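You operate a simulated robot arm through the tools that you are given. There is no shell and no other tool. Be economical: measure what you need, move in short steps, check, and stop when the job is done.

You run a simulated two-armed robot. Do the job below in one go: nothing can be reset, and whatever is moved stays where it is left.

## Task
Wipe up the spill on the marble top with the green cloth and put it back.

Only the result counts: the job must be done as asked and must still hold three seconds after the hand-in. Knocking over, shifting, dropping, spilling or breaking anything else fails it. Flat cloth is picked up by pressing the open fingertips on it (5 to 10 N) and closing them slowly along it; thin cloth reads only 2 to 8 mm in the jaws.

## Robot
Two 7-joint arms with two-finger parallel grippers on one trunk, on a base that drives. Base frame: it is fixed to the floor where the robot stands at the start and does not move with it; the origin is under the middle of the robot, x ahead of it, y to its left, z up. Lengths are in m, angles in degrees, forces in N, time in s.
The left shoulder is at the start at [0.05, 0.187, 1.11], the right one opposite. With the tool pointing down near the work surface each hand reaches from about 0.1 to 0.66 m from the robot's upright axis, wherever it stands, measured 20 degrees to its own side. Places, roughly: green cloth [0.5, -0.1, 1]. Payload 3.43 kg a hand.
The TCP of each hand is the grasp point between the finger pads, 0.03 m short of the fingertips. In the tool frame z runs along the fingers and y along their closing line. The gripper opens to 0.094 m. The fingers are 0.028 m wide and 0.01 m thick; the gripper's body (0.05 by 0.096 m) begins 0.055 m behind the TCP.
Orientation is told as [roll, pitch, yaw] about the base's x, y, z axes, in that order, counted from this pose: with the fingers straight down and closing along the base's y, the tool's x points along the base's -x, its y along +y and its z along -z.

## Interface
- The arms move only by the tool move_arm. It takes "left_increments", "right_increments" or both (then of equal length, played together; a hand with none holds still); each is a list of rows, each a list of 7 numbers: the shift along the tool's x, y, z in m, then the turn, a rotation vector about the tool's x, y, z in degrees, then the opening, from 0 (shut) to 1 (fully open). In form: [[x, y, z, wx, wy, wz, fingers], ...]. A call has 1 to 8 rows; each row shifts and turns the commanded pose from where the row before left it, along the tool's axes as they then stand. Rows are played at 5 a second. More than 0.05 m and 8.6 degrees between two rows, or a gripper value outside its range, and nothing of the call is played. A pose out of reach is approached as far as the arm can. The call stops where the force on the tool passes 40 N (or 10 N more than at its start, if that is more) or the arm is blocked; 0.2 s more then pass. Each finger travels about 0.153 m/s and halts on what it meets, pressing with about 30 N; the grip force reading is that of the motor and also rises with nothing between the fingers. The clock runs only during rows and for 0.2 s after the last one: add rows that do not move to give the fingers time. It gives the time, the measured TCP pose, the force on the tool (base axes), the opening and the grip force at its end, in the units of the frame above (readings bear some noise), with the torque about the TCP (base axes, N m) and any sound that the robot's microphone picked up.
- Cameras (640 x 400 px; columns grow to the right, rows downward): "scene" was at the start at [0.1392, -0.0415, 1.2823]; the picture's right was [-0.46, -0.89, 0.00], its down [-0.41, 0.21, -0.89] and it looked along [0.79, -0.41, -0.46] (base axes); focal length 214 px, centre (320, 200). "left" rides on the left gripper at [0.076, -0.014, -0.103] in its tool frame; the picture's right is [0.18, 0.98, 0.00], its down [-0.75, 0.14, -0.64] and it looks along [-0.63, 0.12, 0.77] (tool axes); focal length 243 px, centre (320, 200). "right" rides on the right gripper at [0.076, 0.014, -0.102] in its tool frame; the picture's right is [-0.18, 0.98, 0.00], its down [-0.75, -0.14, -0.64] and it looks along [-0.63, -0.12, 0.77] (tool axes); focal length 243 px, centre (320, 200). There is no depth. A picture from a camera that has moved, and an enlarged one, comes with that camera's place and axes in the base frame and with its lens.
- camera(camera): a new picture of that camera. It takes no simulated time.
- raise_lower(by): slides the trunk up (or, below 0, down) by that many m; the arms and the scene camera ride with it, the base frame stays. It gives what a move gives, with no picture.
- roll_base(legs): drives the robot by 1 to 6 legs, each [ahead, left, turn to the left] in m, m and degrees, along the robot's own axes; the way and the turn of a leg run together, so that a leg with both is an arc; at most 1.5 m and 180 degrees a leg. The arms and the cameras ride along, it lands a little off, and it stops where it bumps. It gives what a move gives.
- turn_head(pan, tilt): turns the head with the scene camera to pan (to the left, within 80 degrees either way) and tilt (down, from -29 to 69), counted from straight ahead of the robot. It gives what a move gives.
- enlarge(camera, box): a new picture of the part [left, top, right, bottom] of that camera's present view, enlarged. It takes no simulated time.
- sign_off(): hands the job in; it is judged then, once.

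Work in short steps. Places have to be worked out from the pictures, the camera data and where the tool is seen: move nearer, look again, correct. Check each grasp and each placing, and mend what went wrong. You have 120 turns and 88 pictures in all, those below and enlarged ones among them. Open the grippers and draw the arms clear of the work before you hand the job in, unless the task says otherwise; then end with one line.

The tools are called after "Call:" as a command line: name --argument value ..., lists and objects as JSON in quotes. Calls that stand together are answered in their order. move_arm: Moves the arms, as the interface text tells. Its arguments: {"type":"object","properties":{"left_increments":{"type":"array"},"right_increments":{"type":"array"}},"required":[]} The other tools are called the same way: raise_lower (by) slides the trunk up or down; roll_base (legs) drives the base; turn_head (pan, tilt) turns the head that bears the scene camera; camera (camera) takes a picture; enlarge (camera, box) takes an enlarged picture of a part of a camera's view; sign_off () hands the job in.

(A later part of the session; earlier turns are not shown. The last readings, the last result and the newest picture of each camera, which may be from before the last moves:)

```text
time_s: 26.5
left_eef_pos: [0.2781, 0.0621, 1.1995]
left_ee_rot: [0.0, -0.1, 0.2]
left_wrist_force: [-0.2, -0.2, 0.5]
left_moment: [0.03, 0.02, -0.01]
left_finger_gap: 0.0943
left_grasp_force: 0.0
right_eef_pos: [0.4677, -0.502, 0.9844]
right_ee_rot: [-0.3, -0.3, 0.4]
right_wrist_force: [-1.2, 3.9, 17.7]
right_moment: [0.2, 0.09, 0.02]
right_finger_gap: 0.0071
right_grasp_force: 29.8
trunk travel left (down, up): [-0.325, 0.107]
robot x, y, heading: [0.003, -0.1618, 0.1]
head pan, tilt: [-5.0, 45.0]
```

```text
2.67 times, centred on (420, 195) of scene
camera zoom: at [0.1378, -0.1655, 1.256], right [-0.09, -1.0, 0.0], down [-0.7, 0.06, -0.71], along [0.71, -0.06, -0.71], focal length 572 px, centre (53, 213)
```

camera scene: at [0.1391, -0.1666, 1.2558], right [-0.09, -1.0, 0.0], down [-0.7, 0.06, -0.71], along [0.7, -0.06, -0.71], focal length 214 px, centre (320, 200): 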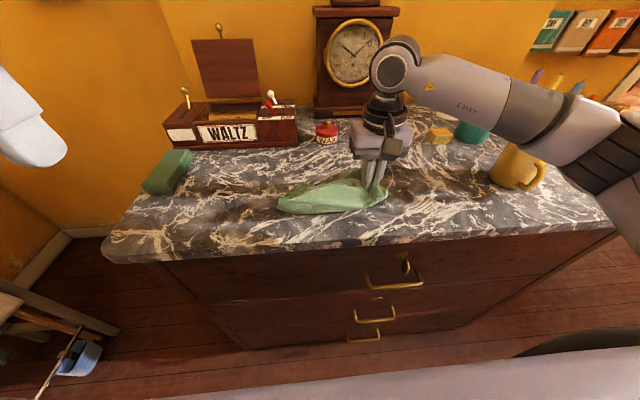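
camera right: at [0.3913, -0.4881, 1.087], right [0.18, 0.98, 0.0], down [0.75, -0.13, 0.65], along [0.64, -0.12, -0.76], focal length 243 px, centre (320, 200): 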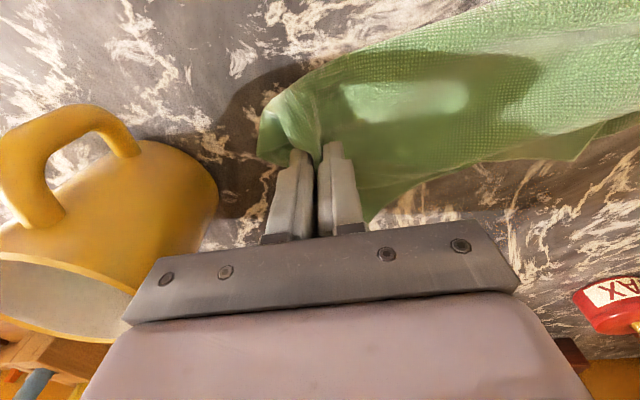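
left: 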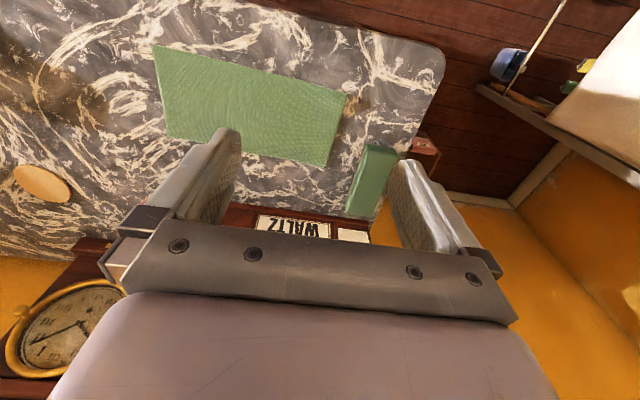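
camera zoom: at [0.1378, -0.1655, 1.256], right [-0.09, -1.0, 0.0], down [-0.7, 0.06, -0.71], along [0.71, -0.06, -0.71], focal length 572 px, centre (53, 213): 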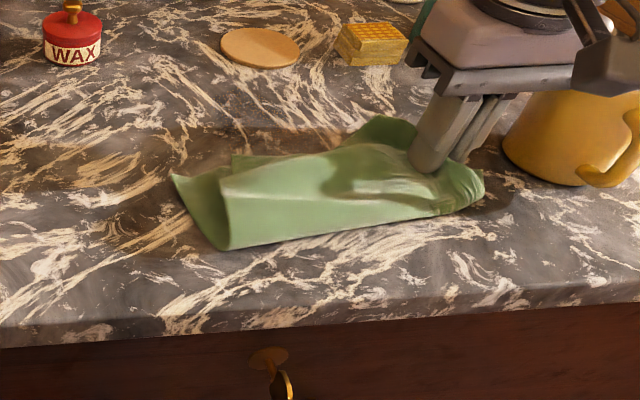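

Pressure was ~18 N. I lift and go back to the same viewing pose to compare.

Call:
move_arm --right_increments '[[0, 0.005, -0.03, 0, 0, 0, 0], [0, 0.015, -0.04, 0, 0, 0, 0], [0, 0.03, -0.035, 0, 0, 0, 0], [0, 0.035, -0.03, 0, 0, 0, 0], [0, 0.045, -0.02, 0, 0, 0, 0], [0, 0.045, -0.015, 0, 0, 0, 0], [0, 0.048, 0, 0, 0, 0, 0], [0, 0.048, 0, 0, 0, 0, 0]]'

Call:
move_arm --right_increments '[[0, 0.045, 0, 0, 0, 0, 0], [0, 0.03, 0, 0, 0, 0, 0], [0, 0, 0, 0, 0, 0, 0]]'

Call:
enlarge --camera "scene" --box '[320, 120, 560, 270]'

```text
time_s: 28.3
left_eef_pos: [0.2778, 0.0611, 1.1991]
left_ee_rot: [-0.1, 0.0, 0.2]
left_wrist_force: [0.0, 0.3, 0.3]
left_moment: [-0.02, 0.05, 0.0]
left_finger_gap: 0.094
left_grasp_force: 0.1
right_eef_pos: [0.4664, -0.2299, 1.1524]
right_ee_rot: [-0.2, -0.2, 0.3]
right_wrist_force: [-0.6, -0.3, -0.1]
right_moment: [-0.02, -0.02, -0.01]
right_finger_gap: 0.0068
right_grasp_force: 30.0
trunk travel left (down, up): [-0.325, 0.107]
robot x, y, heading: [-0.0007, -0.1611, 0.0]
head pan, tilt: [-5.0, 45.0]
```

```text
time_s: 29.1
left_eef_pos: [0.2782, 0.0601, 1.1999]
left_ee_rot: [-0.2, -0.2, 0.2]
left_wrist_force: [-0.6, -0.3, 0.5]
left_moment: [0.02, -0.02, -0.01]
left_finger_gap: 0.0939
left_grasp_force: 0.1
right_eef_pos: [0.4665, -0.1559, 1.1521]
right_ee_rot: [-0.1, -0.2, 0.4]
right_wrist_force: [-0.6, 0.0, 0.6]
right_moment: [0.0, 0.01, -0.01]
right_finger_gap: 0.007
right_grasp_force: 29.9
trunk travel left (down, up): [-0.325, 0.107]
robot x, y, heading: [-0.0013, -0.1605, -0.0]
head pan, tilt: [-5.0, 45.0]
```

```text
2.67 times, centred on (440, 195) of scene
camera zoom: at [0.1392, -0.1668, 1.2558], right [-0.09, -1.0, 0.0], down [-0.7, 0.06, -0.71], along [0.7, -0.06, -0.71], focal length 572 px, centre (0, 213)
```

zoom: 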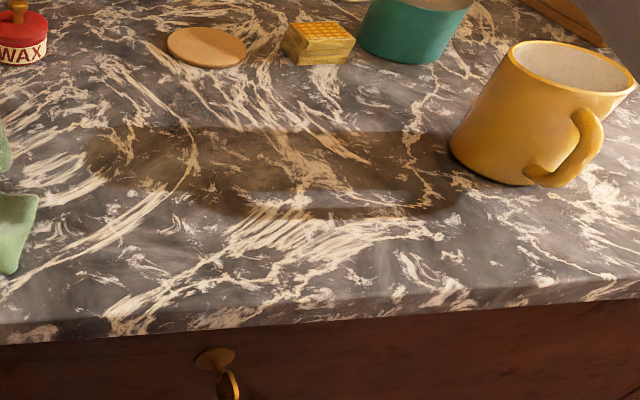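

The brown patch is unchanged and its darkening also appeared on the cloth itself, so it may be a mere shadow. I search the whole top for the real spill, raising the trunk for a better view.

Call:
raise_lower --by 0.1

Call:
turn_head --pan -10 --tilt 50

Call:
camera --camera "scene"

Call:
enlarge --camera "scene" --box '[300, 100, 620, 300]'

Call:
enlarge --camera "scene" --box '[80, 100, 400, 300]'

```text
time_s: 30.4
left_eef_pos: [0.279, 0.0594, 1.2996]
left_ee_rot: [-0.1, 0.0, 0.2]
left_wrist_force: [0.5, -0.2, -0.1]
left_moment: [-0.01, 0.01, -0.02]
left_finger_gap: 0.094
left_grasp_force: 0.0
right_eef_pos: [0.4675, -0.1558, 1.2514]
right_ee_rot: [-0.2, -0.2, 0.3]
right_wrist_force: [-0.3, -0.5, 0.7]
right_moment: [0.0, -0.04, -0.01]
right_finger_gap: 0.0067
right_grasp_force: 30.0
trunk travel left (down, up): [-0.425, 0.007]
robot x, y, heading: [-0.0006, -0.1605, 0.1]
head pan, tilt: [-5.0, 45.0]
```

```text
time_s: 31.1
left_eef_pos: [0.2779, 0.0601, 1.2995]
left_ee_rot: [-0.1, 0.0, 0.2]
left_wrist_force: [-1.2, -0.6, 0.1]
left_moment: [0.0, 0.0, -0.01]
left_finger_gap: 0.0941
left_grasp_force: 0.1
right_eef_pos: [0.4661, -0.1561, 1.2518]
right_ee_rot: [-0.1, -0.2, 0.3]
right_wrist_force: [0.4, 0.0, 0.0]
right_moment: [0.0, -0.01, -0.01]
right_finger_gap: 0.0069
right_grasp_force: 29.9
trunk travel left (down, up): [-0.425, 0.007]
robot x, y, heading: [0.0012, -0.159, 0.1]
head pan, tilt: [-10.0, 50.0]
```

```text
51 pictures are left
camera scene: at [0.1341, -0.1729, 1.3489], right [-0.17, -0.99, 0.0], down [-0.75, 0.13, -0.64], along [0.63, -0.11, -0.77], focal length 214 px, centre (320, 200)
```

scene: 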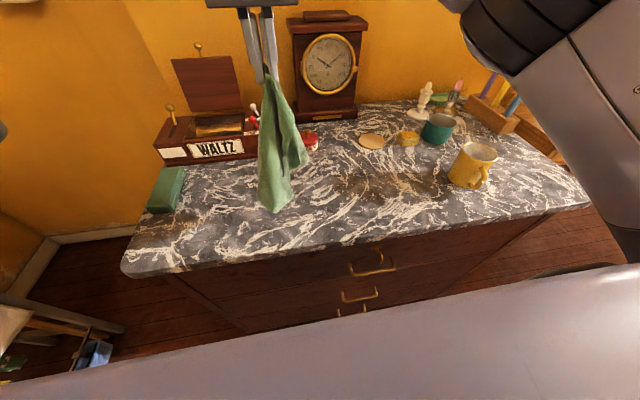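

```text
2.00 times, centred on (460, 200) of scene
camera zoom: at [0.1341, -0.1729, 1.3489], right [-0.17, -0.99, 0.0], down [-0.75, 0.13, -0.64], along [0.63, -0.11, -0.77], focal length 429 px, centre (40, 200)
```

zoom: 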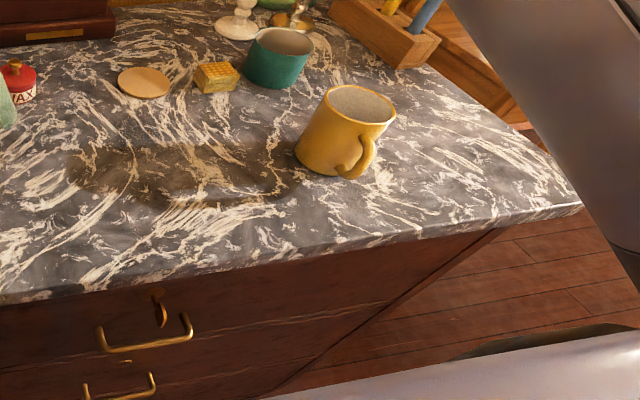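

```text
2.00 times, centred on (240, 200) of scene
camera zoom: at [0.1341, -0.1729, 1.3489], right [-0.17, -0.99, 0.0], down [-0.75, 0.13, -0.64], along [0.63, -0.11, -0.77], focal length 429 px, centre (480, 200)
```

zoom: 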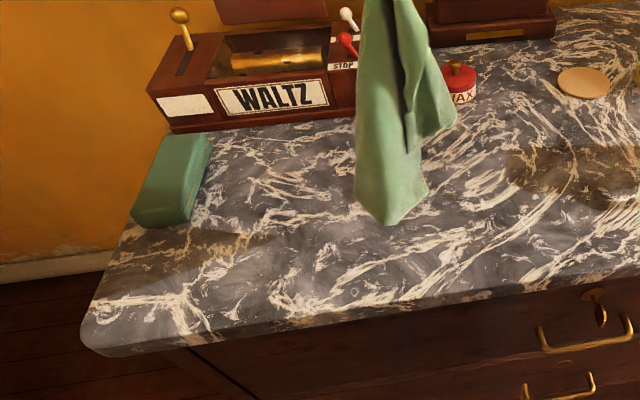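

Call:
enlarge --camera "scene" --box '[325, 155, 475, 225]'

```text
4.27 times, centred on (400, 190) of scene
camera zoom: at [0.1341, -0.1729, 1.3489], right [-0.17, -0.99, 0.0], down [-0.75, 0.13, -0.64], along [0.63, -0.11, -0.77], focal length 915 px, centre (-21, 243)
```

zoom: 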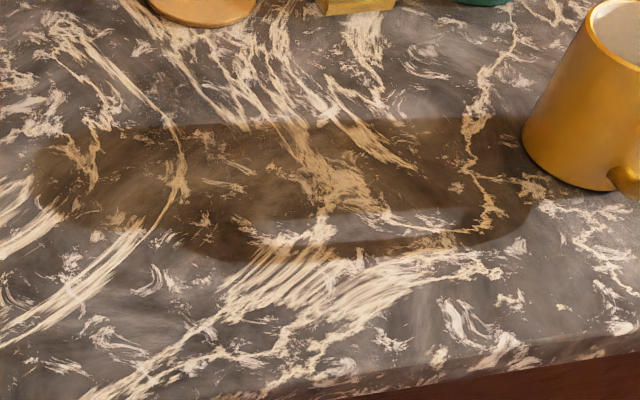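

That outlined, lobed patch beside the mug is the only candidate, so it is the spill. I go back down and rub it systematically: slow zigzags in x with firm pressure, stepping in -y so the tail trails.

Call:
raise_lower --by -0.1

Call:
move_arm --right_increments '[[0, -0.01, 0.03, 0, 0, 0, 0], [0, -0.015, 0.035, 0, 0, 0, 0], [0, -0.02, 0.035, 0, 0, 0, 0], [0, -0.02, 0.035, 0, 0, 0, 0], [0, -0.02, 0.02, 0, 0, 0, 0], [0, -0.005, 0.008, 0, 0, 0, 0], [0, 0, 0.004, 0, 0, 0, 0]]'

Call:
enlarge --camera "scene" --box '[240, 100, 560, 300]'

```text
time_s: 32.4
left_eef_pos: [0.2777, 0.0603, 1.2002]
left_ee_rot: [-0.1, -0.1, 0.2]
left_wrist_force: [-0.7, 0.0, 0.0]
left_moment: [0.0, 0.0, 0.02]
left_finger_gap: 0.0939
left_grasp_force: 0.1
right_eef_pos: [0.4669, -0.1569, 1.1528]
right_ee_rot: [-0.2, -0.2, 0.3]
right_wrist_force: [-0.6, 0.3, -0.1]
right_moment: [0.02, -0.04, -0.02]
right_finger_gap: 0.0068
right_grasp_force: 30.3
trunk travel left (down, up): [-0.325, 0.107]
robot x, y, heading: [0.004, -0.1579, -0.1]
head pan, tilt: [-10.0, 50.0]
```

```text
time_s: 34.0
left_eef_pos: [0.2785, 0.0616, 1.1995]
left_ee_rot: [-0.1, -0.2, 0.2]
left_wrist_force: [0.5, 0.0, 0.0]
left_moment: [-0.05, 0.0, -0.02]
left_finger_gap: 0.0941
left_grasp_force: 0.1
right_eef_pos: [0.4676, -0.2467, 0.9873]
right_ee_rot: [-0.2, -0.1, 0.2]
right_wrist_force: [0.0, 0.6, 1.1]
right_moment: [-0.03, 0.0, 0.0]
right_finger_gap: 0.0067
right_grasp_force: 29.6
trunk travel left (down, up): [-0.325, 0.107]
robot x, y, heading: [-0.0005, -0.1604, 0.0]
head pan, tilt: [-10.0, 50.0]
```

```text
2.00 times, centred on (400, 200) of scene
camera zoom: at [0.134, -0.1729, 1.2489], right [-0.17, -0.99, 0.0], down [-0.75, 0.13, -0.64], along [0.63, -0.11, -0.77], focal length 429 px, centre (160, 200)
```

zoom: 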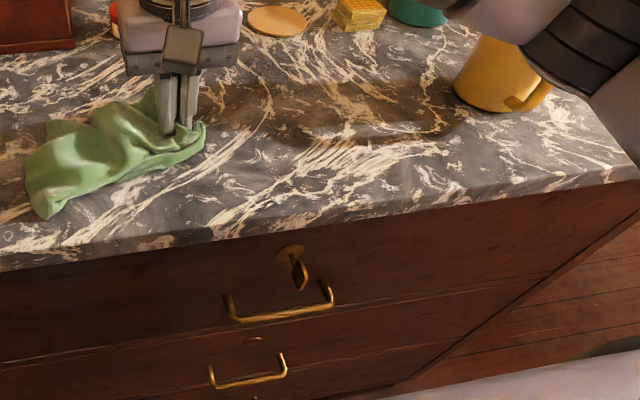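

Pressing to about 10 N, then starting the zigzag.

Call:
move_arm --right_increments '[[0, 0, 0.003, 0, 0, 0, 0], [0, 0, 0.001, 0, 0, 0, 0], [0.02, -0.005, 0, 0, 0, 0, 0], [0.02, -0.005, 0, 0, 0, 0, 0]]'

```text
time_s: 35.0
left_eef_pos: [0.2784, 0.0608, 1.2004]
left_ee_rot: [-0.1, 0.0, 0.2]
left_wrist_force: [-0.1, -0.5, -0.3]
left_moment: [0.01, -0.03, -0.01]
left_finger_gap: 0.0943
left_grasp_force: 0.0
right_eef_pos: [0.4272, -0.2561, 0.9827]
right_ee_rot: [-0.1, -0.5, 0.3]
right_wrist_force: [4.3, 0.7, 19.8]
right_moment: [0.08, 0.0, -0.08]
right_finger_gap: 0.0069
right_grasp_force: 29.6
trunk travel left (down, up): [-0.325, 0.107]
robot x, y, heading: [-0.0012, -0.1603, -0.1]
head pan, tilt: [-10.0, 50.0]
```

Force ~20 N; easing 0.6 mm and zigzagging across the left lobe.

Call:
move_arm --right_increments '[[0, -0.015, -0.0006, 0, 0, 0, 0], [-0.028, 0, 0, 0, 0, 0, 0], [-0.028, 0, 0, 0, 0, 0, 0], [-0.028, 0, 0, 0, 0, 0, 0], [-0.022, 0, 0, 0, 0, 0, 0], [0, -0.022, 0, 0, 0, 0, 0], [0.028, 0, 0, 0, 0, 0, 0], [0.028, 0, 0, 0, 0, 0, 0]]'

Call:
move_arm --right_increments '[[0.028, 0, 0, 0, 0, 0, 0], [0.025, 0, 0, 0, 0, 0, 0], [0, -0.022, 0, 0, 0, 0, 0], [-0.028, 0, 0, 0, 0, 0, 0], [-0.028, 0, 0, 0, 0, 0, 0], [-0.028, 0, 0, 0, 0, 0, 0], [-0.025, 0, 0, 0, 0, 0, 0], [0, -0.022, 0, 0, 0, 0, 0]]'

Call:
enlarge --camera "scene" --box '[240, 100, 560, 300]'

```text
time_s: 36.8
left_eef_pos: [0.2763, 0.0605, 1.1994]
left_ee_rot: [-0.1, -0.1, 0.2]
left_wrist_force: [-0.3, -0.4, 0.3]
left_moment: [0.03, -0.02, 0.05]
left_finger_gap: 0.094
left_grasp_force: 0.1
right_eef_pos: [0.4783, -0.2945, 0.9838]
right_ee_rot: [-0.2, -0.4, 0.4]
right_wrist_force: [4.1, -0.8, 20.0]
right_moment: [0.1, -0.02, -0.02]
right_finger_gap: 0.0067
right_grasp_force: 30.0
trunk travel left (down, up): [-0.325, 0.107]
robot x, y, heading: [-0.0006, -0.1606, 0.2]
head pan, tilt: [-10.0, 50.0]
```

```text
time_s: 38.6
left_eef_pos: [0.277, 0.0597, 1.1993]
left_ee_rot: [-0.2, -0.1, 0.2]
left_wrist_force: [0.3, 0.5, 0.5]
left_moment: [0.02, -0.02, -0.03]
left_finger_gap: 0.0941
left_grasp_force: 0.1
right_eef_pos: [0.534, -0.3374, 0.9835]
right_ee_rot: [-0.2, -0.4, 0.3]
right_wrist_force: [1.6, 2.8, 15.4]
right_moment: [0.14, -0.02, -0.02]
right_finger_gap: 0.0069
right_grasp_force: 30.0
trunk travel left (down, up): [-0.325, 0.107]
robot x, y, heading: [0.0017, -0.1621, 0.0]
head pan, tilt: [-10.0, 50.0]
```

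```text
2.00 times, centred on (400, 200) of scene
camera zoom: at [0.1328, -0.1726, 1.2491], right [-0.17, -0.99, 0.0], down [-0.75, 0.13, -0.64], along [0.63, -0.11, -0.77], focal length 429 px, centre (160, 200)
```

zoom: 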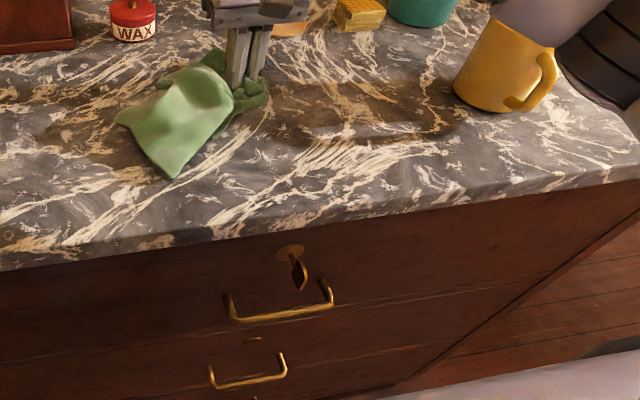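

Continuing the zigzag across the middle of the spill.

Call:
move_arm --right_increments '[[0.028, 0, 0, 0, 0, 0, 0], [0.028, 0, 0, 0, 0, 0, 0], [0.028, 0, 0, 0, 0, 0, 0], [0.026, 0, 0, 0, 0, 0, 0], [0, -0.022, 0, 0, 0, 0, 0], [-0.028, 0, 0, 0, 0, 0, 0], [-0.028, 0, 0, 0, 0, 0, 0], [-0.028, 0, 0, 0, 0, 0, 0]]'

Call:
move_arm --right_increments '[[-0.026, 0, 0, 0, 0, 0, 0], [0, -0.022, 0, 0, 0, 0, 0], [0.028, 0, 0, 0, 0, 0, 0], [0.028, 0, 0, 0, 0, 0, 0], [0.028, 0, 0, 0, 0, 0, 0], [0.026, 0, 0, 0, 0, 0, 0], [0, -0.022, 0, 0, 0, 0, 0], [-0.028, 0, 0, 0, 0, 0, 0]]'

Call:
enlarge --camera "scene" --box '[240, 100, 560, 300]'

```text
time_s: 40.4
left_eef_pos: [0.2776, 0.0621, 1.2001]
left_ee_rot: [0.0, -0.2, 0.2]
left_wrist_force: [-0.5, -0.4, 0.5]
left_moment: [-0.01, 0.03, -0.03]
left_finger_gap: 0.094
left_grasp_force: 0.0
right_eef_pos: [0.508, -0.3594, 0.9843]
right_ee_rot: [-0.3, -0.2, 0.3]
right_wrist_force: [-3.4, 0.8, 11.3]
right_moment: [0.06, 0.15, 0.02]
right_finger_gap: 0.007
right_grasp_force: 29.8
trunk travel left (down, up): [-0.325, 0.107]
robot x, y, heading: [0.0001, -0.1597, 0.3]
head pan, tilt: [-10.0, 50.0]
```

```text
time_s: 42.2
left_eef_pos: [0.2772, 0.0623, 1.1992]
left_ee_rot: [-0.1, 0.0, 0.1]
left_wrist_force: [0.5, -0.1, -0.6]
left_moment: [-0.01, 0.06, 0.01]
left_finger_gap: 0.0938
left_grasp_force: 0.1
right_eef_pos: [0.4518, -0.4039, 0.9835]
right_ee_rot: [-0.4, -0.2, 0.3]
right_wrist_force: [-1.2, -0.1, 9.2]
right_moment: [0.03, 0.13, 0.0]
right_finger_gap: 0.0068
right_grasp_force: 29.9
trunk travel left (down, up): [-0.325, 0.107]
robot x, y, heading: [-0.0005, -0.1611, -0.1]
head pan, tilt: [-10.0, 50.0]
```

```text
2.00 times, centred on (400, 200) of scene
camera zoom: at [0.1334, -0.1723, 1.249], right [-0.17, -0.99, 0.0], down [-0.75, 0.13, -0.64], along [0.63, -0.11, -0.77], focal length 429 px, centre (160, 200)
```

zoom: 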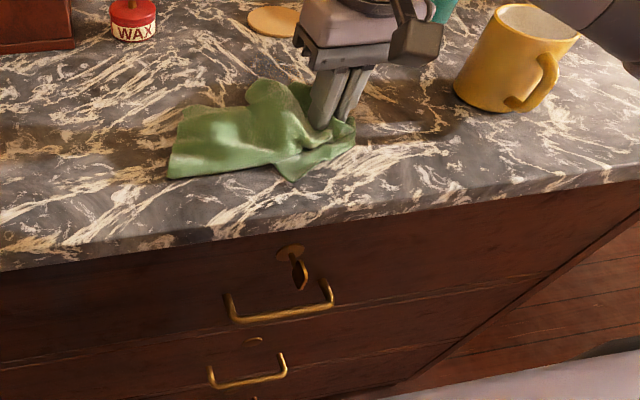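

Continuing toward the mug end, stopping at y≈-0.51.

Call:
move_arm --right_increments '[[-0.028, 0, 0, 0, 0, 0, 0], [-0.028, 0, 0, 0, 0, 0, 0], [-0.026, 0, 0, 0, 0, 0, 0], [0, -0.022, 0, 0, 0, 0, 0], [0.028, 0, 0, 0, 0, 0, 0], [0.028, 0, 0, 0, 0, 0, 0], [0.028, 0, 0, 0, 0, 0, 0], [0.028, 0, 0, 0, 0, 0, 0]]'

Call:
move_arm --right_increments '[[0, -0.022, 0, 0, 0, 0, 0], [-0.028, 0, 0, 0, 0, 0, 0], [-0.028, 0, 0, 0, 0, 0, 0], [-0.028, 0, 0, 0, 0, 0, 0], [-0.028, 0, 0, 0, 0, 0, 0], [0, -0.022, 0, 0, 0, 0, 0], [0.028, 0, 0, 0, 0, 0, 0], [0.028, 0, 0, 0, 0, 0, 0]]'

Call:
move_arm --right_increments '[[0.028, 0, 0, 0, 0, 0, 0], [0.028, 0, 0, 0, 0, 0, 0], [0, -0.022, 0, 0, 0, 0, 0], [-0.028, 0, 0, 0, 0, 0, 0], [-0.028, 0, 0, 0, 0, 0, 0], [-0.028, 0, 0, 0, 0, 0, 0], [0, 0, 0, 0, 0, 0, 0]]'

Call:
enlarge --camera "scene" --box '[240, 100, 560, 300]'

Call:
camera --camera "right"

```text
time_s: 44.0
left_eef_pos: [0.2774, 0.06, 1.2]
left_ee_rot: [-0.1, -0.2, 0.3]
left_wrist_force: [0.0, -0.2, -0.7]
left_moment: [-0.01, -0.03, -0.01]
left_finger_gap: 0.0941
left_grasp_force: 0.1
right_eef_pos: [0.4226, -0.4254, 0.9835]
right_ee_rot: [-0.3, -0.2, 0.3]
right_wrist_force: [2.4, -0.1, 7.4]
right_moment: [0.03, 0.0, -0.03]
right_finger_gap: 0.0069
right_grasp_force: 29.9
trunk travel left (down, up): [-0.325, 0.107]
robot x, y, heading: [-0.0015, -0.1609, 0.0]
head pan, tilt: [-10.0, 50.0]
```

```text
time_s: 45.8
left_eef_pos: [0.2786, 0.0602, 1.1998]
left_ee_rot: [-0.1, -0.2, 0.2]
left_wrist_force: [-0.8, -0.1, -0.1]
left_moment: [0.02, -0.02, 0.03]
left_finger_gap: 0.0937
left_grasp_force: 0.0
right_eef_pos: [0.4795, -0.4685, 0.9834]
right_ee_rot: [-0.1, -0.3, 0.2]
right_wrist_force: [2.2, -0.8, 8.5]
right_moment: [0.0, -0.02, 0.03]
right_finger_gap: 0.0067
right_grasp_force: 29.6
trunk travel left (down, up): [-0.325, 0.107]
robot x, y, heading: [-0.0014, -0.1625, 0.2]
head pan, tilt: [-10.0, 50.0]
```

```text
time_s: 47.4
left_eef_pos: [0.2789, 0.0614, 1.2002]
left_ee_rot: [-0.1, 0.0, 0.1]
left_wrist_force: [0.7, -0.2, -0.7]
left_moment: [-0.01, 0.03, -0.02]
left_finger_gap: 0.094
left_grasp_force: 0.0
right_eef_pos: [0.5075, -0.4896, 0.9829]
right_ee_rot: [-0.2, -0.3, 0.4]
right_wrist_force: [-2.2, 1.0, 8.2]
right_moment: [0.08, 0.1, -0.04]
right_finger_gap: 0.0068
right_grasp_force: 30.0
trunk travel left (down, up): [-0.325, 0.107]
robot x, y, heading: [-0.0002, -0.1629, -0.2]
head pan, tilt: [-10.0, 50.0]
```

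```text
2.00 times, centred on (400, 200) of scene
camera zoom: at [0.1333, -0.1724, 1.249], right [-0.17, -0.99, 0.0], down [-0.75, 0.13, -0.64], along [0.63, -0.11, -0.77], focal length 429 px, centre (160, 200)
```

zoom: 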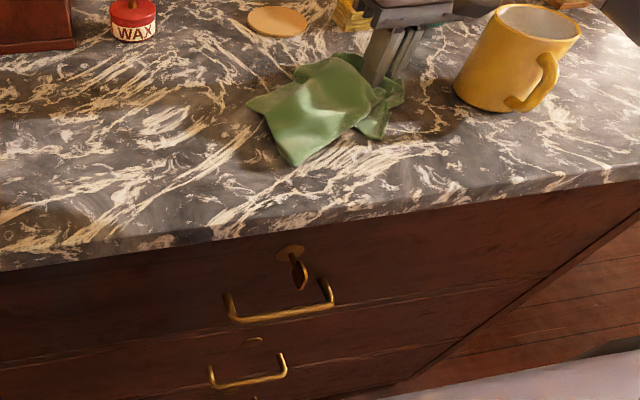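

```text
43 pictures are left
camera right: at [0.4312, -0.4766, 1.0862], right [0.18, 0.98, 0.0], down [0.75, -0.13, 0.65], along [0.64, -0.12, -0.76], focal length 243 px, centre (320, 200)
```

right: 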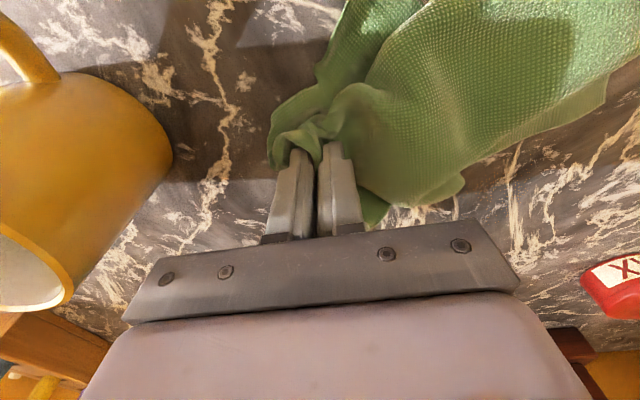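

Left part now looks cleaner. One more pass along the mug-side edge at y≈-0.51.

Call:
move_arm --right_increments '[[0, -0.02, 0, 0, 0, 0, 0], [0.028, 0, 0, 0, 0, 0, 0], [0.028, 0, 0, 0, 0, 0, 0], [0.028, 0, 0, 0, 0, 0, 0], [0.014, 0, 0, 0, 0, 0, 0], [0, 0.01, -0.03, 0, 0, 0, 0], [0, 0.03, -0.035, 0, 0, 0, 0], [0, 0.03, -0.035, 0, 0, 0, 0]]'

Call:
move_arm --right_increments '[[-0.01, 0.04, -0.025, 0, 0, 0, 0], [-0.02, 0.04, -0.02, 0, 0, 0, 0], [-0.01, 0.045, -0.01, 0, 0, 0, 0], [0, 0.048, 0, 0, 0, 0, 0], [0, 0.048, 0, 0, 0, 0, 0], [0, 0.048, 0, 0, 0, 0, 0], [0, 0.04, 0, 0, 0, 0, 0]]'

Call:
enlarge --camera "scene" --box '[280, 100, 520, 250]'

```text
time_s: 49.2
left_eef_pos: [0.2785, 0.0607, 1.2002]
left_ee_rot: [-0.1, -0.1, 0.3]
left_wrist_force: [-1.5, 0.5, -0.2]
left_moment: [0.0, -0.03, 0.01]
left_finger_gap: 0.0942
left_grasp_force: 0.0
right_eef_pos: [0.4083, -0.4417, 1.0827]
right_ee_rot: [-0.3, -0.1, 0.3]
right_wrist_force: [0.5, 0.5, 0.0]
right_moment: [-0.01, 0.0, 0.0]
right_finger_gap: 0.007
right_grasp_force: 29.7
trunk travel left (down, up): [-0.325, 0.107]
robot x, y, heading: [-0.0017, -0.1609, 0.3]
head pan, tilt: [-10.0, 50.0]
```

```text
time_s: 50.8
left_eef_pos: [0.2775, 0.0595, 1.1999]
left_ee_rot: [-0.1, -0.1, 0.2]
left_wrist_force: [-0.4, 0.1, -0.2]
left_moment: [0.01, -0.03, -0.06]
left_finger_gap: 0.0944
left_grasp_force: 0.0
right_eef_pos: [0.4466, -0.1314, 1.1368]
right_ee_rot: [-0.3, -0.3, 0.3]
right_wrist_force: [-0.3, 0.1, -0.8]
right_moment: [-0.02, -0.01, 0.01]
right_finger_gap: 0.0067
right_grasp_force: 29.6
trunk travel left (down, up): [-0.325, 0.107]
robot x, y, heading: [0.0024, -0.1591, 0.2]
head pan, tilt: [-10.0, 50.0]
```

```text
2.67 times, centred on (400, 175) of scene
camera zoom: at [0.1339, -0.1723, 1.2489], right [-0.17, -0.99, 0.0], down [-0.75, 0.13, -0.64], along [0.63, -0.11, -0.77], focal length 572 px, centre (107, 267)
```

zoom: 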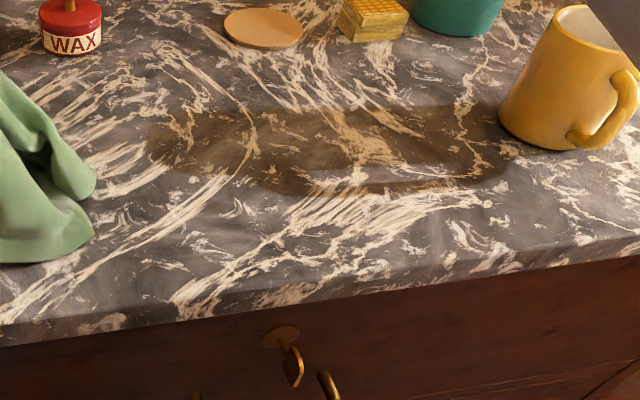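

The spill seems paler; I zoom to compare with before.

Call:
enlarge --camera "scene" --box '[325, 125, 475, 195]'

Call:
enlarge --camera "right" --box '[0, 0, 320, 200]'

```text
4.27 times, centred on (400, 160) of scene
camera zoom: at [0.1339, -0.1723, 1.2489], right [-0.17, -0.99, 0.0], down [-0.75, 0.13, -0.64], along [0.63, -0.11, -0.77], focal length 915 px, centre (-21, 371)
```

zoom: 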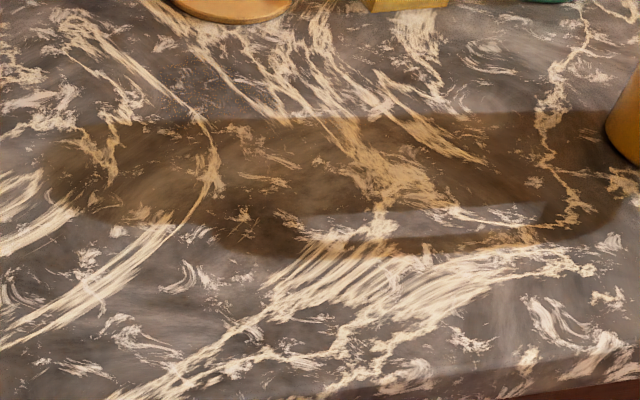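

```text
2.00 times, centred on (160, 100) of right
camera zoom: at [0.3696, -0.1174, 1.2388], right [0.18, 0.98, 0.0], down [0.75, -0.13, 0.65], along [0.63, -0.12, -0.76], focal length 485 px, centre (640, 400)
```

zoom: 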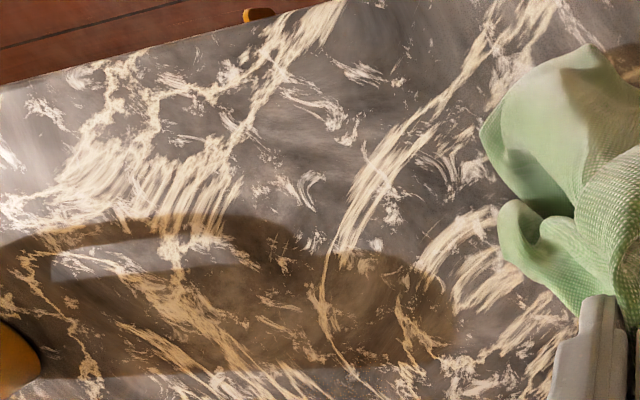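

Seen sharply, this patch starts at the mug's foot, has the mug's straight sides, a rounded rim end and a slot like the handle's hole, and it also darkened the cloth: it is the mug's shadow. The true spill must be elsewhere (perhaps clear or pale), so I scan the top closely.

Call:
enlarge --camera "scene" --box '[120, 130, 280, 230]'

Call:
enlarge --camera "scene" --box '[280, 150, 440, 250]'

Call:
enlarge --camera "scene" --box '[420, 90, 580, 190]'

Call:
camera --camera "left"

```text
4.00 times, centred on (200, 180) of scene
camera zoom: at [0.1339, -0.1723, 1.2489], right [-0.17, -0.99, 0.0], down [-0.75, 0.13, -0.64], along [0.63, -0.11, -0.77], focal length 858 px, centre (800, 280)
```

zoom: 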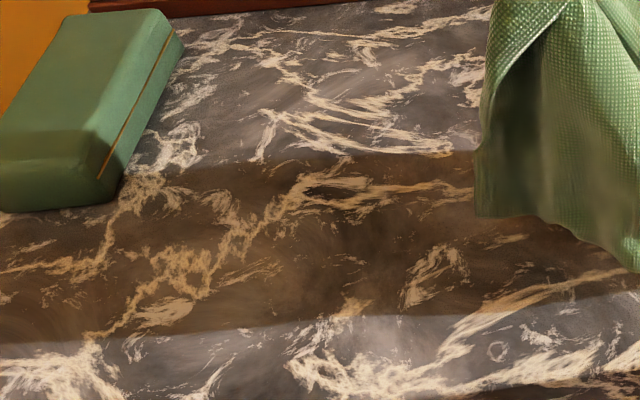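

```text
4.00 times, centred on (360, 200) of scene
camera zoom: at [0.1339, -0.1723, 1.2489], right [-0.17, -0.99, 0.0], down [-0.75, 0.13, -0.64], along [0.63, -0.11, -0.77], focal length 858 px, centre (160, 200)
```

zoom: 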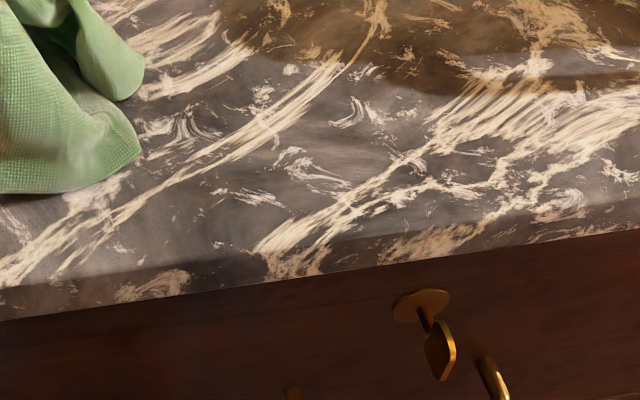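

```text
4.00 times, centred on (500, 140) of scene
camera zoom: at [0.1339, -0.1723, 1.2489], right [-0.17, -0.99, 0.0], down [-0.75, 0.13, -0.64], along [0.63, -0.11, -0.77], focal length 858 px, centre (-400, 440)
```

zoom: 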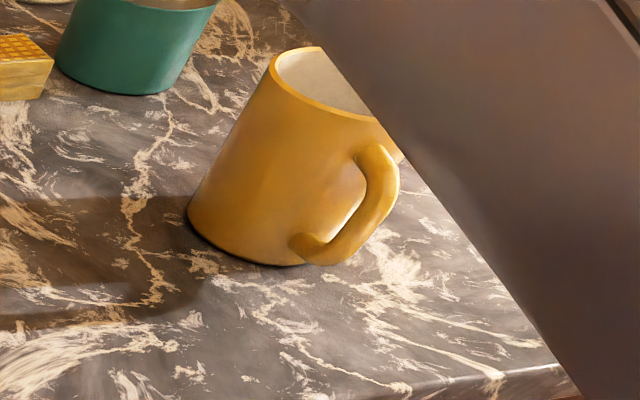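

```text
36 pictures are left
camera left: at [0.2009, 0.0462, 1.3031], right [-0.19, 0.98, 0.0], down [0.75, 0.15, 0.64], along [0.63, 0.12, -0.77], focal length 243 px, centre (320, 200)
```

left: 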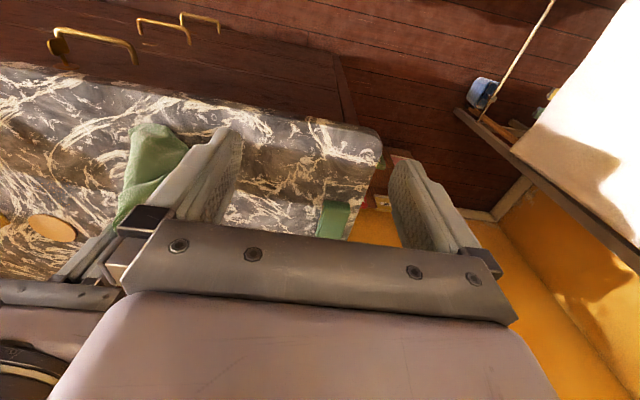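

Confirmed: it's the mug's shadow, handle hole included. I notice a faint hazy patch near (0.373,-0.03) in several views; I move the right hand aside and bring the left wrist camera over the front-left region for close inspection.

Call:
move_arm --right_increments '[[0, -0.045, 0, 0, 0, 0, 0], [0, -0.045, 0, 0, 0, 0, 0], [0, -0.045, 0, 0, 0, 0, 0], [0, -0.045, 0, 0, 0, 0, 0], [0, -0.03, 0, 0, 0, 0, 0]]' --left_increments '[[0, 0, 0, 0, 0, 0, 1], [0, 0, 0, 0, 0, 0, 1], [-0.03, -0.02, 0.01, 0, 0, 0, 1], [-0.04, -0.02, 0.01, 0, 0, 0, 1], [-0.03, -0.02, 0.02, 0, 0, 0, 1]]'

Call:
camera --camera "left"

Call:
enlarge --camera "left" --box '[0, 0, 320, 200]'

Call:
enlarge --camera "left" --box '[200, 0, 520, 200]'

```text
time_s: 52.0
left_eef_pos: [0.3779, -0.0003, 1.1607]
left_ee_rot: [-0.1, -0.2, 0.3]
left_wrist_force: [0.3, -0.1, -0.3]
left_moment: [0.01, 0.01, 0.0]
left_finger_gap: 0.0941
left_grasp_force: 0.1
right_eef_pos: [0.4488, -0.3436, 1.1383]
right_ee_rot: [-0.1, -0.1, 0.3]
right_wrist_force: [0.5, -0.2, 0.2]
right_moment: [0.01, -0.02, -0.02]
right_finger_gap: 0.0069
right_grasp_force: 30.2
trunk travel left (down, up): [-0.325, 0.107]
robot x, y, heading: [0.0015, -0.16, 0.0]
head pan, tilt: [-10.0, 50.0]
```

```text
35 pictures are left
camera left: at [0.3012, -0.0153, 1.2629], right [-0.19, 0.98, 0.0], down [0.75, 0.14, 0.64], along [0.63, 0.12, -0.77], focal length 243 px, centre (320, 200)
```

left: 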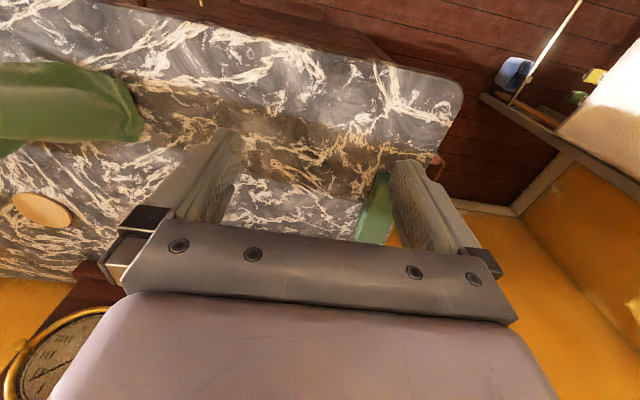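

```text
2.00 times, centred on (160, 100) of left
camera zoom: at [0.3012, -0.0153, 1.2629], right [-0.19, 0.98, 0.0], down [0.75, 0.14, 0.64], along [0.63, 0.12, -0.77], focal length 485 px, centre (640, 400)
```

zoom: 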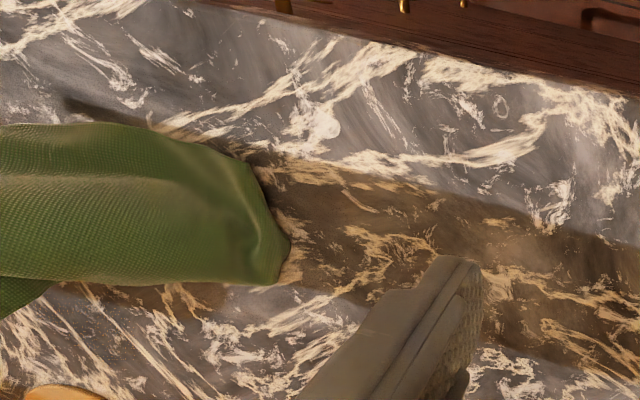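

```text
2.00 times, centred on (360, 100) of left
camera zoom: at [0.3012, -0.0153, 1.2629], right [-0.19, 0.98, 0.0], down [0.75, 0.14, 0.64], along [0.63, 0.12, -0.77], focal length 485 px, centre (240, 400)
```

zoom: 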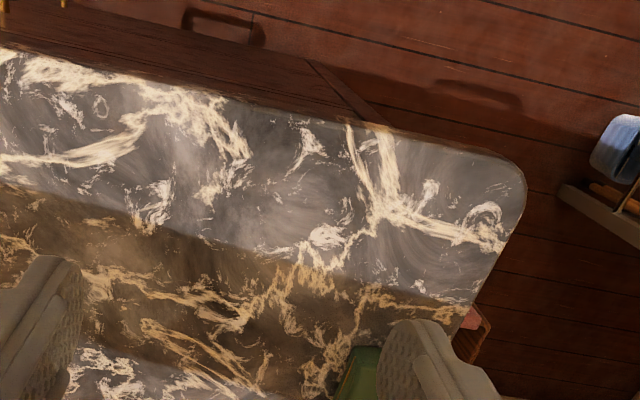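

Only veins and arm shadow there. I check the right and back-right part of the top, around the candlestick, tin and tray.

Call:
turn_head --pan -35 --tilt 30

Call:
camera --camera "scene"

Call:
camera --camera "right"

```text
time_s: 52.9
left_eef_pos: [0.3779, 0.001, 1.1602]
left_ee_rot: [0.0, -0.1, 0.2]
left_wrist_force: [-0.3, 0.2, 0.6]
left_moment: [0.01, -0.03, 0.03]
left_finger_gap: 0.0938
left_grasp_force: 0.0
right_eef_pos: [0.449, -0.3429, 1.1381]
right_ee_rot: [-0.2, -0.3, 0.4]
right_wrist_force: [-0.6, 0.0, 0.1]
right_moment: [0.0, -0.03, 0.02]
right_finger_gap: 0.0067
right_grasp_force: 30.4
trunk travel left (down, up): [-0.325, 0.107]
robot x, y, heading: [-0.0007, -0.1594, -0.1]
head pan, tilt: [-35.0, 30.0]
```

```text
32 pictures are left
camera scene: at [0.1324, -0.2114, 1.2784], right [-0.57, -0.82, 0.0], down [-0.41, 0.29, -0.87], along [0.71, -0.49, -0.5], focal length 214 px, centre (320, 200)
```

scene: 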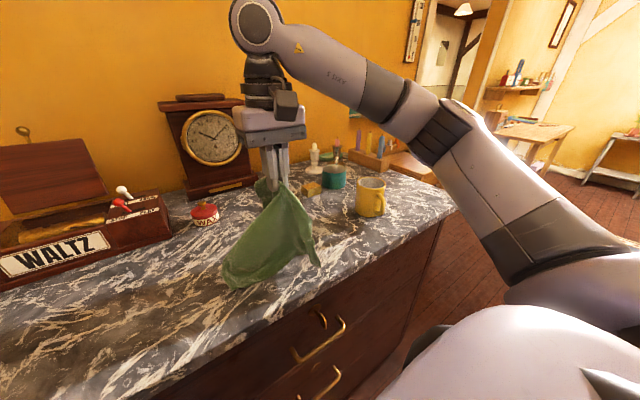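

```text
31 pictures are left
camera right: at [0.3719, -0.3285, 1.2406], right [0.18, 0.98, 0.0], down [0.75, -0.13, 0.65], along [0.63, -0.12, -0.76], focal length 243 px, centre (320, 200)
```

right: 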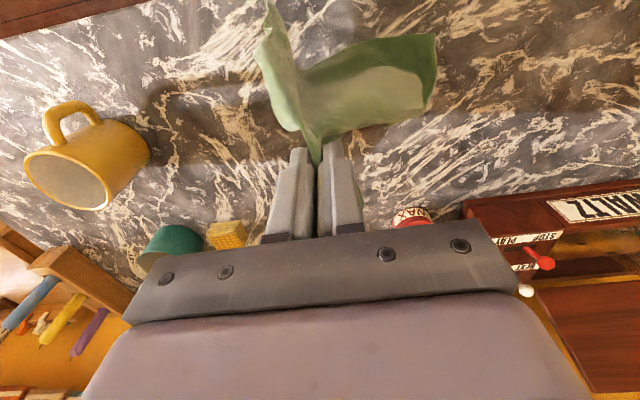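

Call:
enlarge --camera "scene" --box '[290, 135, 460, 240]'

Call:
enlarge --camera "right" --box '[0, 0, 320, 200]'

```text
3.76 times, centred on (375, 188) of scene
camera zoom: at [0.1324, -0.2114, 1.2784], right [-0.57, -0.82, 0.0], down [-0.41, 0.29, -0.87], along [0.71, -0.49, -0.5], focal length 807 px, centre (113, 247)
```

zoom: 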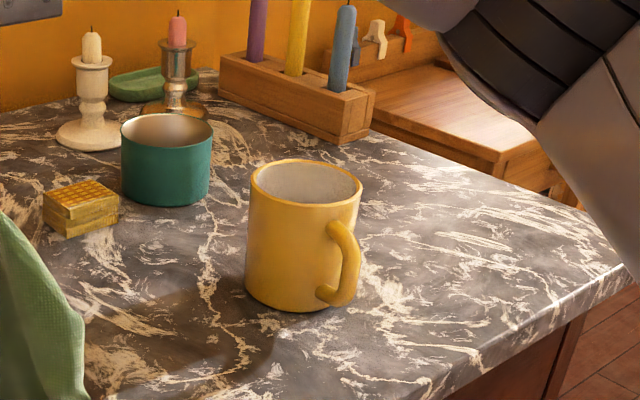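

```text
2.00 times, centred on (160, 100) of right
camera zoom: at [0.3719, -0.3285, 1.2406], right [0.18, 0.98, 0.0], down [0.75, -0.13, 0.65], along [0.63, -0.12, -0.76], focal length 485 px, centre (640, 400)
```

zoom: 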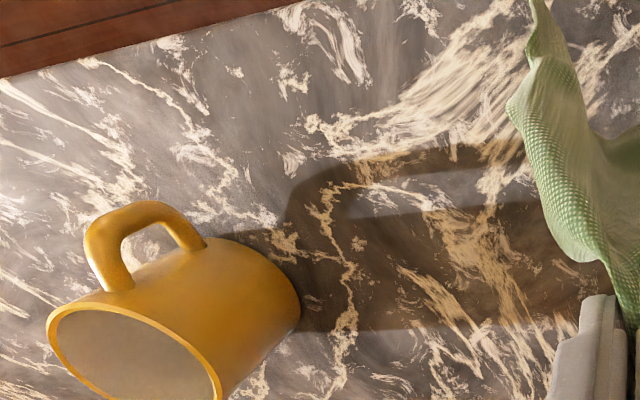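

It's certainly the mug's shadow. I retract both arms (still holding the cloth) so that no arm shadows fall on the top and then look over the whole marble.

Call:
move_arm --right_increments '[[0.04, -0.01, -0.02, 0, 0, 0, 0], [0.04, -0.01, -0.02, 0, 0, 0, 0], [0.04, -0.01, -0.01, 0, 0, 0, 0], [0.04, -0.01, 0, 0, 0, 0, 0], [0.04, 0, 0, 0, 0, 0, 0], [0, 0, 0, 0, 0, 0, 0]]' --left_increments '[[0.025, 0.03, -0.012, 0, 0, 0, 1], [0.025, 0.03, -0.012, 0, 0, 0, 1], [0.025, 0.03, -0.012, 0, 0, 0, 1], [0.025, 0.03, -0.012, 0, 0, 0, 1], [0.025, 0.03, -0.012, 0, 0, 0, 1], [0, 0, 0, 0, 0, 0, 1]]'

Call:
turn_head --pan 0 --tilt 42

Call:
camera --camera "scene"

```text
time_s: 54.3
left_eef_pos: [0.255, 0.1466, 1.2165]
left_ee_rot: [-0.1, 0.0, 0.2]
left_wrist_force: [-0.6, 0.7, -0.3]
left_moment: [0.01, 0.03, 0.08]
left_finger_gap: 0.0941
left_grasp_force: 0.0
left hand out of reach, approached as far as the arm can: row 5
right_eef_pos: [0.2494, -0.3838, 1.1875]
right_ee_rot: [-0.3, -0.2, 0.3]
right_wrist_force: [0.0, 0.0, -0.6]
right_moment: [0.0, 0.02, 0.01]
right_finger_gap: 0.0069
right_grasp_force: 30.1
trunk travel left (down, up): [-0.325, 0.107]
robot x, y, heading: [-0.0006, -0.1591, 0.1]
head pan, tilt: [-35.0, 30.0]
```

```text
time_s: 55.3
left_eef_pos: [0.2551, 0.1475, 1.2169]
left_ee_rot: [-0.1, -0.1, 0.2]
left_wrist_force: [-0.1, -0.7, 0.5]
left_moment: [-0.01, 0.0, -0.01]
left_finger_gap: 0.0937
left_grasp_force: 0.0
right_eef_pos: [0.2482, -0.3826, 1.1874]
right_ee_rot: [-0.2, -0.2, 0.3]
right_wrist_force: [0.1, -0.1, -0.3]
right_moment: [-0.03, -0.02, -0.02]
right_finger_gap: 0.0069
right_grasp_force: 30.0
trunk travel left (down, up): [-0.325, 0.107]
robot x, y, heading: [-0.0009, -0.1616, 0.2]
head pan, tilt: [0.0, 42.0]
```

```text
28 pictures are left
camera scene: at [0.1418, -0.1596, 1.2601], right [0.0, -1.0, 0.0], down [-0.67, 0.0, -0.74], along [0.74, 0.0, -0.67], focal length 214 px, centre (320, 200)
```

scene: 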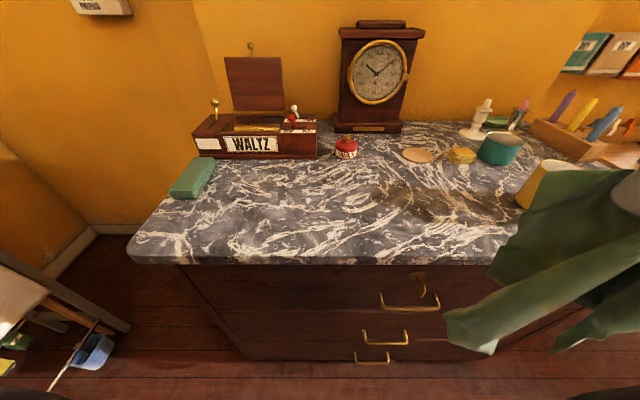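

Call:
enlarge --camera "scene" --box '[120, 140, 320, 265]'

Call:
enlarge --camera "scene" --box '[320, 130, 530, 262]'

```text
3.20 times, centred on (220, 202) of scene
camera zoom: at [0.1418, -0.1596, 1.2601], right [0.0, -1.0, 0.0], down [-0.67, 0.0, -0.74], along [0.74, 0.0, -0.67], focal length 686 px, centre (640, 192)
```

zoom: 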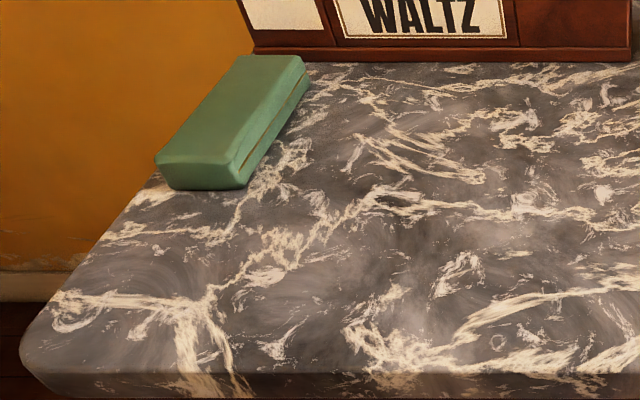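

```text
3.03 times, centred on (425, 196) of scene
camera zoom: at [0.1418, -0.1596, 1.2601], right [0.0, -1.0, 0.0], down [-0.67, 0.0, -0.74], along [0.74, 0.0, -0.67], focal length 650 px, centre (2, 212)
```

zoom: 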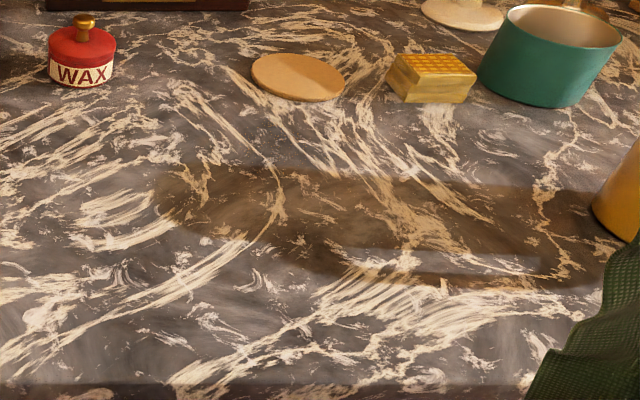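

No coloured spill is visible, so it may be a clear one. I lower the trunk for a grazing look, where a wet film should shine.

Call:
raise_lower --by -0.14

Call:
turn_head --pan 0 --tilt 25

Call:
camera --camera "scene"

Call:
enlarge --camera "scene" --box '[120, 160, 520, 300]'

```text
time_s: 57.0
left_eef_pos: [0.2561, 0.1474, 1.0765]
left_ee_rot: [-0.1, -0.1, 0.2]
left_wrist_force: [0.0, 1.0, 0.3]
left_moment: [0.01, 0.03, 0.02]
left_finger_gap: 0.0941
left_grasp_force: 0.1
right_eef_pos: [0.2484, -0.3833, 1.0478]
right_ee_rot: [-0.3, -0.1, 0.3]
right_wrist_force: [0.6, -0.2, -0.2]
right_moment: [0.03, -0.04, -0.01]
right_finger_gap: 0.0068
right_grasp_force: 29.4
trunk travel left (down, up): [-0.185, 0.247]
robot x, y, heading: [0.0014, -0.1596, -0.1]
head pan, tilt: [0.0, 42.0]
```

```text
time_s: 57.8
left_eef_pos: [0.2549, 0.1474, 1.0766]
left_ee_rot: [-0.1, 0.0, 0.3]
left_wrist_force: [0.3, -0.2, -0.2]
left_moment: [0.02, 0.01, 0.0]
left_finger_gap: 0.094
left_grasp_force: 0.2
right_eef_pos: [0.248, -0.3832, 1.0465]
right_ee_rot: [-0.2, -0.2, 0.3]
right_wrist_force: [-0.7, 0.1, -0.3]
right_moment: [-0.01, 0.0, -0.01]
right_finger_gap: 0.0068
right_grasp_force: 29.2
trunk travel left (down, up): [-0.185, 0.247]
robot x, y, heading: [0.0026, -0.1584, 0.2]
head pan, tilt: [0.0, 25.0]
```

```text
25 pictures are left
camera scene: at [0.1503, -0.1595, 1.1463], right [0.0, -1.0, 0.0], down [-0.42, 0.0, -0.91], along [0.91, 0.0, -0.42], focal length 214 px, centre (320, 200)
```

scene: 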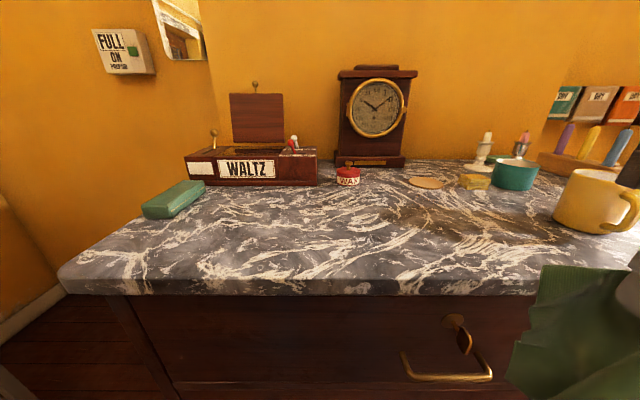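

```text
1.60 times, centred on (320, 230) of scene
camera zoom: at [0.1503, -0.1595, 1.1463], right [0.0, -1.0, 0.0], down [-0.42, 0.0, -0.91], along [0.91, 0.0, -0.42], focal length 343 px, centre (320, 152)
```

zoom: 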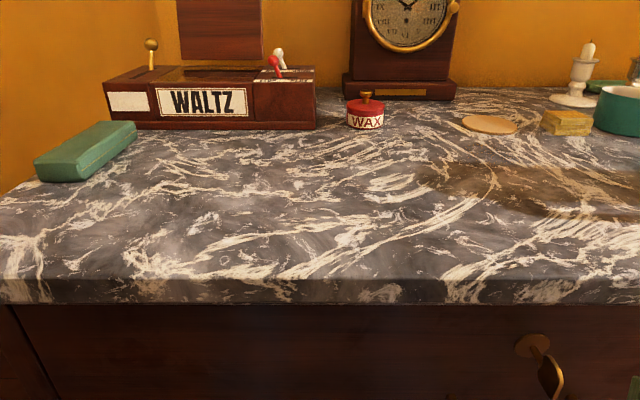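

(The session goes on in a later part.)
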